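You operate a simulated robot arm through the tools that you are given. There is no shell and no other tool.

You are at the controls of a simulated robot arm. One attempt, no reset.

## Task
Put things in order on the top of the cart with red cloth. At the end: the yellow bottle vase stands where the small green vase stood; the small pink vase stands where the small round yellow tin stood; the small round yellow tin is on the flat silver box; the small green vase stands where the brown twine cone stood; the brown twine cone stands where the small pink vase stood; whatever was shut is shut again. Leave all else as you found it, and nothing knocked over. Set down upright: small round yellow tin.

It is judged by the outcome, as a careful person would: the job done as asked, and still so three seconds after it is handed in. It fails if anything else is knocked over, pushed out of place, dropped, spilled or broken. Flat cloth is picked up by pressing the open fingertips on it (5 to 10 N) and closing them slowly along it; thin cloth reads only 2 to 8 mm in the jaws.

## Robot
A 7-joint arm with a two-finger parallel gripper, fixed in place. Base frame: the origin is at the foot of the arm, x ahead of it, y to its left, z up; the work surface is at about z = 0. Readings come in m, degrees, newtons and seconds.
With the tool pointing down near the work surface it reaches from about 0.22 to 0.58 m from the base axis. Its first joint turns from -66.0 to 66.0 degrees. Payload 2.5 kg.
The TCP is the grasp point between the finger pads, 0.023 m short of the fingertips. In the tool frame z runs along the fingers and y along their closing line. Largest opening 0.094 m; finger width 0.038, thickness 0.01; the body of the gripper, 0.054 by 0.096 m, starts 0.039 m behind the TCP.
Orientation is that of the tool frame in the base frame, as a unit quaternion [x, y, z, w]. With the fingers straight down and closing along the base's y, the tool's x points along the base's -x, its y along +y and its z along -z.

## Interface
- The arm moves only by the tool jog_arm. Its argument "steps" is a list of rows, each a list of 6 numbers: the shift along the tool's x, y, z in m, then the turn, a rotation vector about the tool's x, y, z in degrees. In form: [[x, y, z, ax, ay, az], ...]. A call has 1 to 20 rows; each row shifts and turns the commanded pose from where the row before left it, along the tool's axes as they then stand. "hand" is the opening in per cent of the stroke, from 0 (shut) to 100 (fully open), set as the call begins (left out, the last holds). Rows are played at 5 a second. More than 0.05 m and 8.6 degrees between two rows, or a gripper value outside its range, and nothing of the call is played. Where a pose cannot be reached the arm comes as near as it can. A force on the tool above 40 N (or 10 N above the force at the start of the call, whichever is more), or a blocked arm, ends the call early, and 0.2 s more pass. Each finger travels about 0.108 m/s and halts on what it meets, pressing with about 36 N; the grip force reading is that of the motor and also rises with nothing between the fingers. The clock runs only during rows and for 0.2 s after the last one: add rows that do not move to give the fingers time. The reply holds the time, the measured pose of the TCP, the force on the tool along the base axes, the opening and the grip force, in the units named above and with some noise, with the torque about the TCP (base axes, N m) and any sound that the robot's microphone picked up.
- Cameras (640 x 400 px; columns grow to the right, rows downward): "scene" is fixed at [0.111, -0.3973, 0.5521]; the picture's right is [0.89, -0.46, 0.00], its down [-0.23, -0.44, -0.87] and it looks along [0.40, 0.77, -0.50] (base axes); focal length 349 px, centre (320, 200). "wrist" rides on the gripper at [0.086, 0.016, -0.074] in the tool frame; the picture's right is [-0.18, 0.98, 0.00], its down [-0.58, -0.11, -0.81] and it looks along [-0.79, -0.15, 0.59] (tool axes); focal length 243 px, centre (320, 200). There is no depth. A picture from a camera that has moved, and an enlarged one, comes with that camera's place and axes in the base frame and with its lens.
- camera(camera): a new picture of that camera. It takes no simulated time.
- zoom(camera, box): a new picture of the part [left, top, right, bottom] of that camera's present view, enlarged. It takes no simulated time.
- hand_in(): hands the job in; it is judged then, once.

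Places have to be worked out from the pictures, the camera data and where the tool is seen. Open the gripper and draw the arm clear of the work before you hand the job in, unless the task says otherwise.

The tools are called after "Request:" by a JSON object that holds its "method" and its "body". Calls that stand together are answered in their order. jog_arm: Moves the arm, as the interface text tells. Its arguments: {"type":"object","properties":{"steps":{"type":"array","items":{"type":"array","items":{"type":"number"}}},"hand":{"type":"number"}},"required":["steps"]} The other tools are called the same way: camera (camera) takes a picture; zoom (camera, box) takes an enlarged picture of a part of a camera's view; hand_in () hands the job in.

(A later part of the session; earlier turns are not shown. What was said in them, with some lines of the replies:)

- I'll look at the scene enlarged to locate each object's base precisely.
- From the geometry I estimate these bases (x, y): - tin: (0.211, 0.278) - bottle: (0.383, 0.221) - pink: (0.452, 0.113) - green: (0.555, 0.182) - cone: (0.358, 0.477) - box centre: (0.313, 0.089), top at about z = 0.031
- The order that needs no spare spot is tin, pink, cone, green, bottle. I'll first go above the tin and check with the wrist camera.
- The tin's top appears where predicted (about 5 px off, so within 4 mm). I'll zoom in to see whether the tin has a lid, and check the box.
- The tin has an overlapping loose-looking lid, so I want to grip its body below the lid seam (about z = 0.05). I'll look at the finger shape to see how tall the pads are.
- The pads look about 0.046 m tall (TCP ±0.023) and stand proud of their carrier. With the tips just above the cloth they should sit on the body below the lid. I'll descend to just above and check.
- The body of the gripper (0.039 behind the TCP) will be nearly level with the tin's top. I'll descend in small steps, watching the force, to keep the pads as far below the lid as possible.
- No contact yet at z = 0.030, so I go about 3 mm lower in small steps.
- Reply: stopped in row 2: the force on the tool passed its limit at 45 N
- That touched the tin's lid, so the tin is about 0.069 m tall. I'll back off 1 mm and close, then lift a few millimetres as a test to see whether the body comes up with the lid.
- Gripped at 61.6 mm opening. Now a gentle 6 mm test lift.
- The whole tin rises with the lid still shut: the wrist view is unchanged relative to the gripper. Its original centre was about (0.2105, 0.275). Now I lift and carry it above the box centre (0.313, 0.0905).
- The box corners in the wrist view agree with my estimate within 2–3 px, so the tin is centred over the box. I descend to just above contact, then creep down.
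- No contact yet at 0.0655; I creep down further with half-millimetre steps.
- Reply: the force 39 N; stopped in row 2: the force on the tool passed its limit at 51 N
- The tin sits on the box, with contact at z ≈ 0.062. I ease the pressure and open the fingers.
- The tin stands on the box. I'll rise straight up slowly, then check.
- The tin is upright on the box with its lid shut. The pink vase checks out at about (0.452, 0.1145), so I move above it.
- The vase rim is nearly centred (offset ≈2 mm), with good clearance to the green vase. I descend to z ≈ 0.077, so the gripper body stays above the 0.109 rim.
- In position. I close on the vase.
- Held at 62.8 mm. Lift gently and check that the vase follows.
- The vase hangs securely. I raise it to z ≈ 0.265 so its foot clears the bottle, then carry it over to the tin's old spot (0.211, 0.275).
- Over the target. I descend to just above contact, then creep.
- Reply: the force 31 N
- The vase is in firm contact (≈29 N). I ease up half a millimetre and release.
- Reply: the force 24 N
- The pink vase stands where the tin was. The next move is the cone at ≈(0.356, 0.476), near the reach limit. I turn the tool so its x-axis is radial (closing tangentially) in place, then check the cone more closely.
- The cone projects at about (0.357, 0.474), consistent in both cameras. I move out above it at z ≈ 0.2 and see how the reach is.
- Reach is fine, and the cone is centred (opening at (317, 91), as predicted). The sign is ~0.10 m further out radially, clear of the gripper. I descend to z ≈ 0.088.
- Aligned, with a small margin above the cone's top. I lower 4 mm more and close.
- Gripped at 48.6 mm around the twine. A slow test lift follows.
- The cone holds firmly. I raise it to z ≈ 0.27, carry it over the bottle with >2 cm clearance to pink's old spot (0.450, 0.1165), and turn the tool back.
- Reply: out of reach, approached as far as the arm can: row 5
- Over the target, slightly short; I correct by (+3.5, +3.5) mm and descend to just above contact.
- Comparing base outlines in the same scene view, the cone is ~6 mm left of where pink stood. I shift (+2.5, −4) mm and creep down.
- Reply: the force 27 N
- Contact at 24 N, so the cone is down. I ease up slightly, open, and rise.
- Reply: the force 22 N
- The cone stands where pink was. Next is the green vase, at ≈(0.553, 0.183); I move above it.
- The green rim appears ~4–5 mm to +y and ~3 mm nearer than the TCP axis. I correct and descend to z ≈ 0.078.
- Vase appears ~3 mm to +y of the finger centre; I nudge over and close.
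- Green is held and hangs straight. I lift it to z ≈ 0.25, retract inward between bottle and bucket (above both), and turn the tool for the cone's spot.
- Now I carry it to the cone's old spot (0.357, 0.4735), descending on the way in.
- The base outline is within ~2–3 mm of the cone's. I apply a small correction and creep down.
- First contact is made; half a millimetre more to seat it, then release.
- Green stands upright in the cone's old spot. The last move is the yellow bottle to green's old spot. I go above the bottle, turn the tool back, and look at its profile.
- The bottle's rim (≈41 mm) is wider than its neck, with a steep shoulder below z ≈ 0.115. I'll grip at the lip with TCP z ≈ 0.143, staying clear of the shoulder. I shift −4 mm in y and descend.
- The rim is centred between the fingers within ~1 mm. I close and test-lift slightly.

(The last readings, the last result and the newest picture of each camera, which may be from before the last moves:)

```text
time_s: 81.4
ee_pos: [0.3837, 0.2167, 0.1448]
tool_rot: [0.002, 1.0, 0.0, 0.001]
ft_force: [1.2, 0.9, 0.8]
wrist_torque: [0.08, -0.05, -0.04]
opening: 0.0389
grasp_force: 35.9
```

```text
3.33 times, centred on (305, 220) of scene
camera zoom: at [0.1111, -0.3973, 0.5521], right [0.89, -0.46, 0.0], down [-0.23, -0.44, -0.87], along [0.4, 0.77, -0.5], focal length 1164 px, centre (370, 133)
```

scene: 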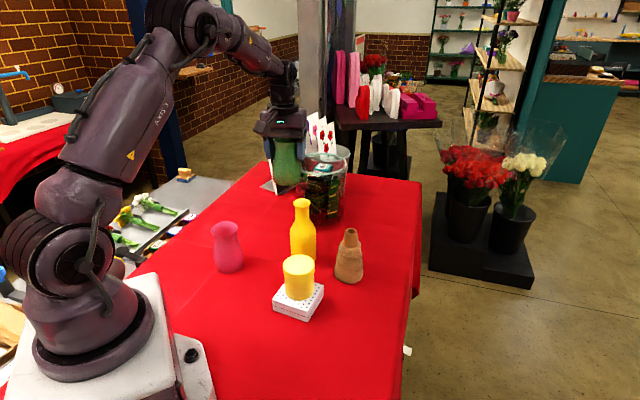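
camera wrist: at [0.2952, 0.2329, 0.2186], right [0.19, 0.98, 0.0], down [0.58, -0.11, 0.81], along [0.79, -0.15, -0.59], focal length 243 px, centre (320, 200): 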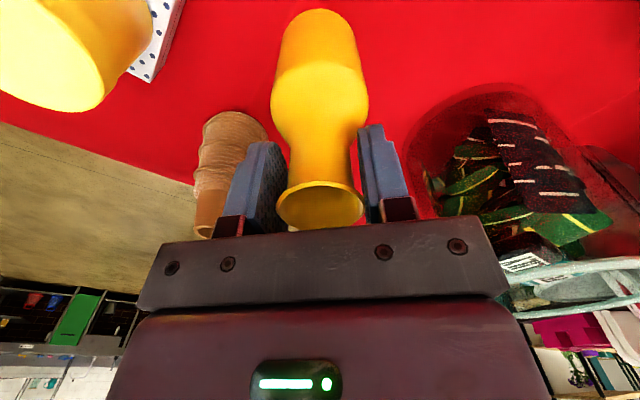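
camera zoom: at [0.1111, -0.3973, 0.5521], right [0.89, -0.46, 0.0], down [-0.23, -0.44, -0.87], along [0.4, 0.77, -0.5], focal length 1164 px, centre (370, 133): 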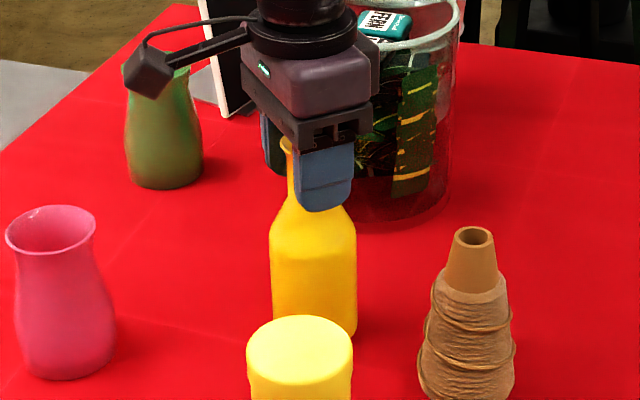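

Gripped at 38.9 mm on the lip. I lift slowly by about 2 cm and check.

Request:
{"method": "jog_arm", "body": {"steps": [[0, 0, -0.002, 0, 0, 0], [0, 0, -0.003, 0, 0, 0], [0, 0, -0.004, 0, 0, 0], [0, 0, -0.005, 0, 0, 0], [0, 0, -0.006, 0, 0, 0], [0, 0, 0, 0, 0, 0], [0, 0, 0, 0, 0, 0]]}}

Request:
{"method": "camera", "body": {"camera": "wrist"}}

Request:
{"method": "zoom", "body": {"camera": "scene", "box": [260, 160, 350, 280]}}

```text
time_s: 83.0
ee_pos: [0.3833, 0.2165, 0.1642]
tool_rot: [0.001, 1.0, 0.0, 0.0]
ft_force: [0.1, -0.4, -4.0]
wrist_torque: [0.04, 0.01, -0.03]
opening: 0.039
grasp_force: 36.2
```

```text
taken
camera wrist: at [0.2953, 0.2331, 0.2385], right [0.19, 0.98, 0.0], down [0.58, -0.11, 0.81], along [0.79, -0.15, -0.59], focal length 243 px, centre (320, 200)
```

wrist: 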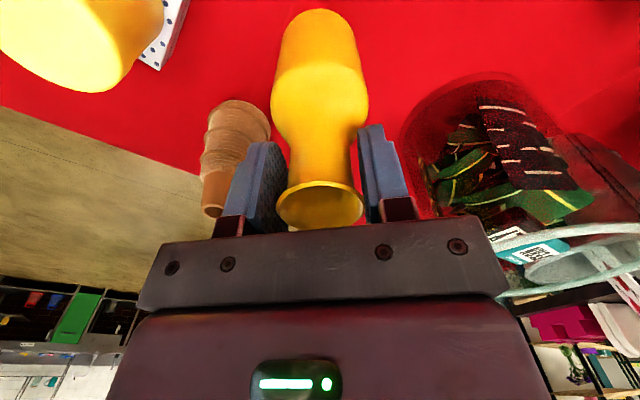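

```text
3.33 times, centred on (305, 220) of scene
camera zoom: at [0.1111, -0.3973, 0.5521], right [0.89, -0.46, 0.0], down [-0.23, -0.44, -0.87], along [0.4, 0.77, -0.5], focal length 1164 px, centre (370, 133)
```

zoom: 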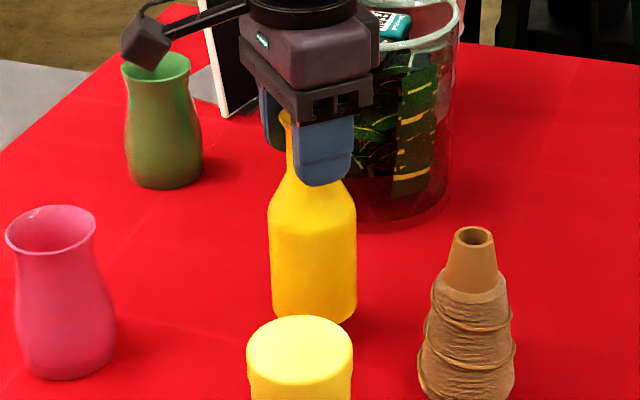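

The bottle is held upright. I lift it a bit more and carry it gently around the cone, between cone and bucket, to green's old spot (≈0.551, 0.186).

Request:
{"method": "jog_arm", "body": {"steps": [[0, 0, -0.01, 0, 0, 0], [0, 0, -0.012, 0, 0, 0], [0, 0, -0.012, 0, 0, 0], [-0.007, 0.001, 0, 0, 0, 0], [-0.014, 0.0015, 0, 0, 0, 0], [-0.014, 0.0015, 0, 0, 0, 0], [-0.014, 0.0015, 0, 0, 0, 0], [-0.014, 0.0015, 0, 0, 0, 0], [-0.014, 0.0015, 0, 0, 0, 0], [-0.013, -0.0055, 0, 0, 0, 0], [-0.013, -0.0055, 0, 0, 0, 0], [-0.013, -0.0055, 0, 0, 0, 0], [-0.013, -0.0055, 0, 0, 0, 0], [-0.013, -0.0055, 0, 0, 0, 0], [-0.013, -0.0055, 0, 0, 0, 0], [-0.009, -0.0045, 0, 0, 0, 0], [-0.004, -0.001, 0, 0, 0, 0], [0, 0, 0, 0, 0, 0]]}}

Request:
{"method": "camera", "body": {"camera": "wrist"}}

Request:
{"method": "zoom", "body": {"camera": "scene", "box": [310, 150, 430, 270]}}

```text
time_s: 86.8
ee_pos: [0.5513, 0.1864, 0.1984]
tool_rot: [0.0, 1.0, 0.0, 0.001]
ft_force: [-0.6, -0.3, -3.6]
wrist_torque: [0.0, -0.01, 0.0]
opening: 0.0388
grasp_force: 35.6
```

```text
taken
camera wrist: at [0.4635, 0.2028, 0.273], right [0.19, 0.98, 0.0], down [0.58, -0.11, 0.81], along [0.79, -0.15, -0.59], focal length 243 px, centre (320, 200)
```

wrist: 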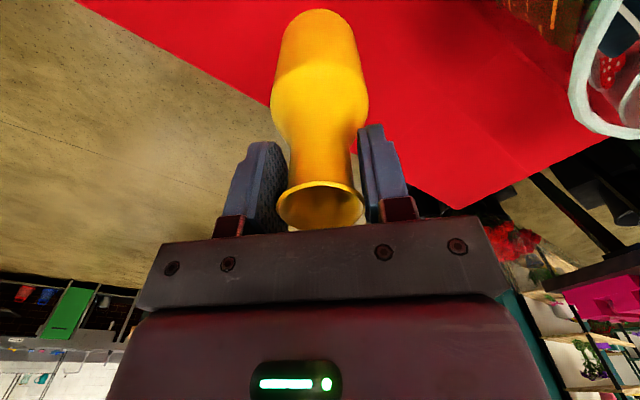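

```text
3.33 times, centred on (370, 210) of scene
camera zoom: at [0.1111, -0.3973, 0.5521], right [0.89, -0.46, 0.0], down [-0.23, -0.44, -0.87], along [0.4, 0.77, -0.5], focal length 1164 px, centre (153, 167)
```

zoom: 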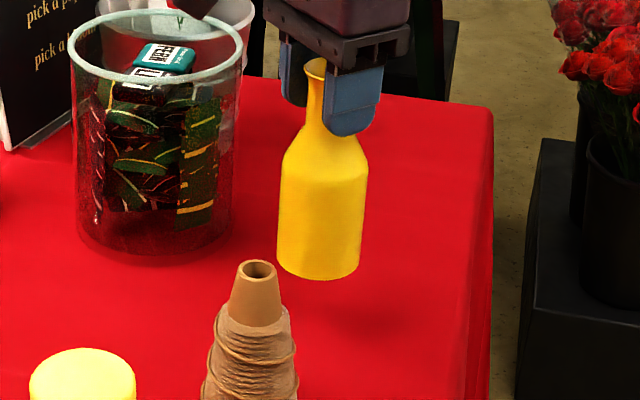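

Right above the target. I lower to about 5 mm above contact and compare the outline with where green stood (bottom front at (320, 344) in this view).

Request:
{"method": "jog_arm", "body": {"steps": [[0, 0, 0.012, 0, 0, 0], [0, 0, 0.014, 0, 0, 0], [0, 0, 0.013, 0, 0, 0], [0, 0, 0.008, 0, 0, 0], [0, 0, 0, 0, 0, 0]]}}

Request:
{"method": "zoom", "body": {"camera": "scene", "box": [310, 150, 430, 270]}}

```text
time_s: 88.0
ee_pos: [0.5509, 0.1861, 0.1503]
tool_rot: [0.001, 1.0, 0.0, 0.001]
ft_force: [0.1, -0.5, -4.5]
wrist_torque: [0.04, 0.02, 0.03]
opening: 0.0389
grasp_force: 36.9
```

```text
3.33 times, centred on (370, 210) of scene
camera zoom: at [0.1111, -0.3973, 0.5521], right [0.89, -0.46, 0.0], down [-0.23, -0.44, -0.87], along [0.4, 0.77, -0.5], focal length 1164 px, centre (153, 167)
```

zoom: 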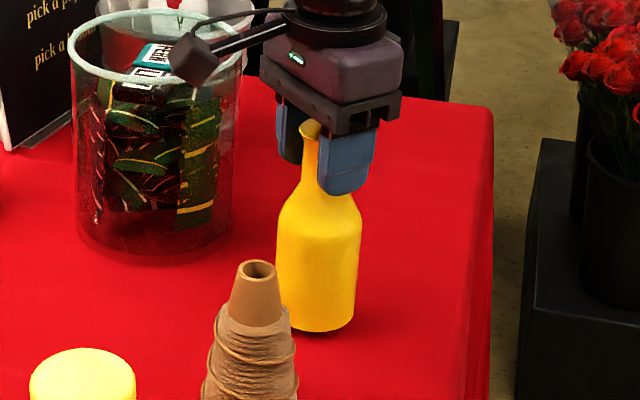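

It matches within ~5 mm. I nudge by (−1, −4) mm and creep down to contact.

Request:
{"method": "jog_arm", "body": {"steps": [[0.001, -0.004, 0.001, 0, 0, 0], [0, 0, 0.0015, 0, 0, 0], [0, 0, 0.001, 0, 0, 0], [0, 0, 0.0005, 0, 0, 0], [0, 0, 0, 0, 0, 0]]}}

Request:
{"method": "jog_arm", "body": {"steps": [[0, 0, 0.0005, 0, 0, 0], [0, 0, 0.0005, 0, 0, 0], [0, 0, 0, 0, 0, 0]]}}

```text
time_s: 89.2
ee_pos: [0.5513, 0.1837, 0.1475]
tool_rot: [0.001, 1.0, 0.0, 0.001]
ft_force: [-0.2, 0.2, -4.4]
wrist_torque: [-0.03, 0.04, 0.0]
opening: 0.0393
grasp_force: 36.4
```

```text
time_s: 90.0
ee_pos: [0.5506, 0.1833, 0.147]
tool_rot: [0.001, 1.0, 0.0, 0.001]
ft_force: [0.0, 0.7, -2.6]
wrist_torque: [0.01, 0.0, 0.01]
opening: 0.039
grasp_force: 36.1
```

Request:
{"method": "jog_arm", "body": {"steps": [[0, 0, 0.0007, 0, 0, 0], [0, 0, 0.0007, 0, 0, 0], [0, 0, 0, 0, 0, 0]]}}

Request:
{"method": "zoom", "body": {"camera": "scene", "box": [310, 150, 430, 270]}}

```text
time_s: 90.8
ee_pos: [0.5504, 0.1816, 0.1456]
tool_rot: [0.0, 1.0, 0.0, 0.001]
ft_force: [0.8, 0.0, -3.9]
wrist_torque: [0.0, 0.01, 0.0]
opening: 0.039
grasp_force: 36.4
```

```text
3.33 times, centred on (370, 210) of scene
camera zoom: at [0.1111, -0.3973, 0.5521], right [0.89, -0.46, 0.0], down [-0.23, -0.44, -0.87], along [0.4, 0.77, -0.5], focal length 1164 px, centre (153, 167)
```

zoom: 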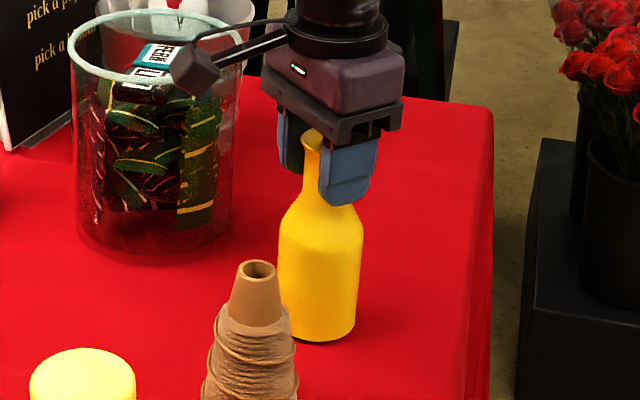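

Request:
{"method": "jog_arm", "body": {"steps": [[0, 0, 0.0006, 0, 0, 0], [0, 0, 0.0006, 0, 0, 0], [0, 0, 0, 0, 0, 0]]}}

```text
time_s: 91.6
ee_pos: [0.5495, 0.1833, 0.1454]
tool_rot: [0.001, 1.0, 0.0, 0.002]
ft_force: [-0.4, 0.2, -0.9]
wrist_torque: [0.02, 0.0, -0.02]
opening: 0.0385
grasp_force: 36.0
```

Contact is just beginning (the weight reading drops from −4 to −1 N); one more half-millimetre.

Request:
{"method": "jog_arm", "body": {"steps": [[0, 0, 0.0005, 0, 0, 0], [0, 0, 0, 0, 0, 0]]}}

```text
time_s: 92.2
ee_pos: [0.5509, 0.1821, 0.1445]
tool_rot: [0.001, 1.0, 0.002, 0.002]
ft_force: [-0.9, 0.2, 3.5]
wrist_torque: [0.13, 0.1, 0.02]
opening: 0.0388
grasp_force: 36.7
```

The bottle is seated lightly. I open the fingers and rise straight up.

Request:
{"method": "jog_arm", "body": {"hand": 100, "steps": [[0, 0, 0, 0, 0, 0], [0, 0, 0, 0, 0, 0], [0, 0, 0, 0, 0, 0]]}}

Request:
{"method": "jog_arm", "body": {"steps": [[0, 0, -0.005, 0, 0, 0], [0, 0, -0.015, 0, 0, 0], [0, 0, -0.02, 0, 0, 0], [0, 0, -0.02, 0, 0, 0], [0, 0, -0.015, 0, 0, 0], [0, 0, 0, 0, 0, 0]]}}

Request:
{"method": "camera", "body": {"camera": "scene"}}

Request:
{"method": "camera", "body": {"camera": "wrist"}}

```text
time_s: 93.0
ee_pos: [0.5499, 0.1832, 0.144]
tool_rot: [0.001, 1.0, -0.001, 0.001]
ft_force: [0.1, 0.1, 0.5]
wrist_torque: [0.0, -0.01, 0.03]
opening: 0.0941
grasp_force: 0.0
```

```text
time_s: 94.4
ee_pos: [0.5505, 0.1814, 0.2189]
tool_rot: [0.001, 1.0, 0.0, 0.0]
ft_force: [0.1, -0.4, 0.3]
wrist_torque: [-0.02, 0.02, 0.01]
opening: 0.0937
grasp_force: 0.0
```

```text
taken
```

scene: 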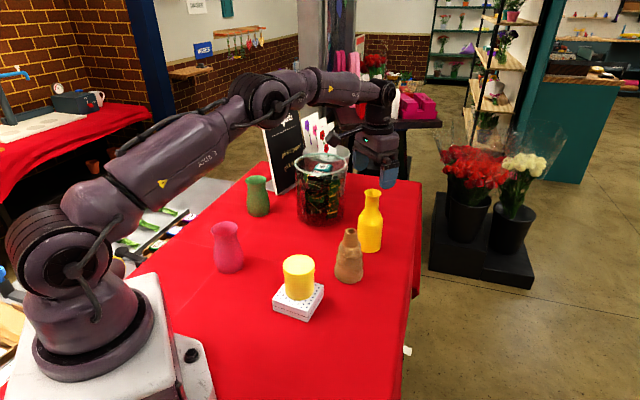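

```text
taken
camera wrist: at [0.4622, 0.1989, 0.2926], right [0.19, 0.98, 0.0], down [0.58, -0.11, 0.81], along [0.79, -0.15, -0.59], focal length 243 px, centre (320, 200)
```

wrist: 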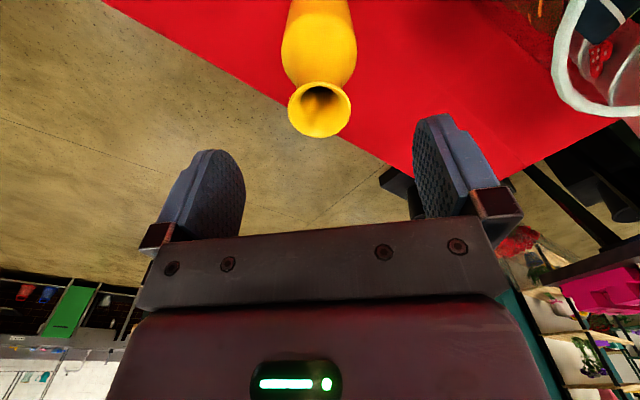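

All five objects stand in their places. I draw the arm back up and inward, clear of everything, then do a final check.

Request:
{"method": "jog_arm", "body": {"steps": [[0.01, 0.002, -0.015, 0, 0, 0], [0.025, 0.005, -0.015, 0, 0, 0], [0.03, 0.006, -0.015, 0, 0, 0], [0.03, 0.006, -0.015, 0, 0, 0], [0.03, 0.006, -0.01, 0, 0, 0], [0.03, 0.005, -0.005, 0, 0, 0], [0.015, 0.003, 0, 0, 0, 0], [0, 0, 0, 0, 0, 0], [0, 0, 0, 0, 0, 0]]}}

Request:
{"method": "zoom", "body": {"camera": "scene", "box": [200, 160, 440, 330]}}

Request:
{"method": "zoom", "body": {"camera": "scene", "box": [260, 240, 340, 325]}}

```text
time_s: 96.4
ee_pos: [0.3804, 0.216, 0.293]
tool_rot: [0.001, 1.0, 0.0, 0.002]
ft_force: [0.2, 0.1, -0.1]
wrist_torque: [0.03, 0.01, -0.01]
opening: 0.0939
grasp_force: 0.0
```

```text
2.35 times, centred on (320, 245) of scene
camera zoom: at [0.111, -0.3973, 0.5521], right [0.89, -0.46, 0.0], down [-0.23, -0.44, -0.87], along [0.4, 0.77, -0.5], focal length 822 px, centre (320, 94)
```

zoom: 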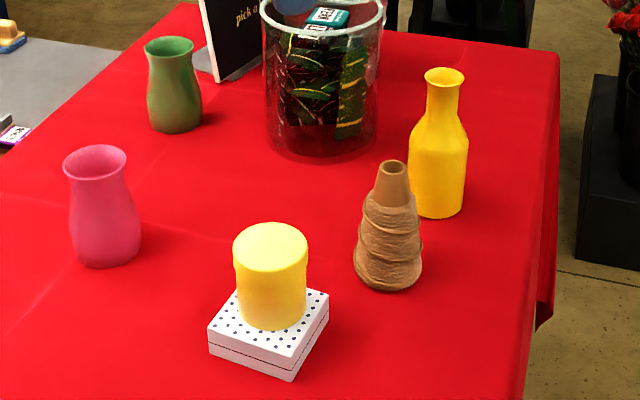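

```text
4.71 times, centred on (300, 282) of scene
camera zoom: at [0.111, -0.3973, 0.5521], right [0.89, -0.46, 0.0], down [-0.23, -0.44, -0.87], along [0.4, 0.77, -0.5], focal length 1644 px, centre (414, -188)
```

zoom: 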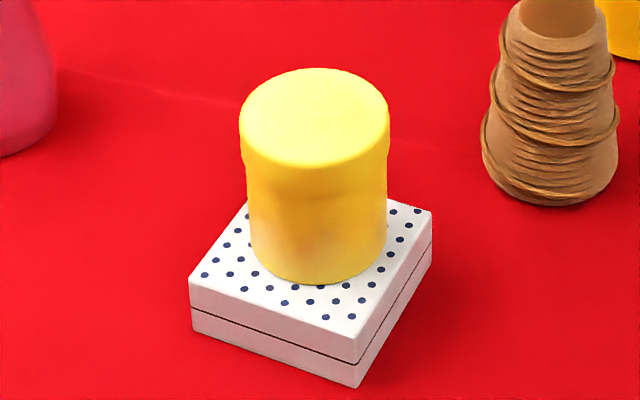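

In this identical view each base now lies within 1–2 px of the object it replaced. The tin stands upright and shut on the closed box, and nothing else has moved. The gripper is open and clear, so I hand the job in.

Request:
{"method": "hand_in", "body": {}}

```text
The job is handed in.
```

The job is done and handed in. In the last picture every object stood where you asked, and nothing had been knocked over or pushed aside.

- **Yellow bottle vase:** stands where the small green vase stood.
- **Small pink vase:** stands where the round yellow tin stood.
- **Round yellow tin:** upright on the flat box, with its lid still on. I took the white box with blue dots as the "flat silver box", since it was the only flat box I saw on the cart. It stayed shut throughout.
- **Small green vase:** stands where the brown twine cone stood.
- **Brown twine cone:** stands where the pink vase stood.

Compared in the same camera view, each base is within 1–2 pixels (roughly 2 mm) of the object it replaced. The gripper pressed briefly on the tin's lid while I was lining up the grip and again while setting it on the box (about 45–50 N at most), and I saw no sign of damage. The gripper is open and the arm is clear of the table.
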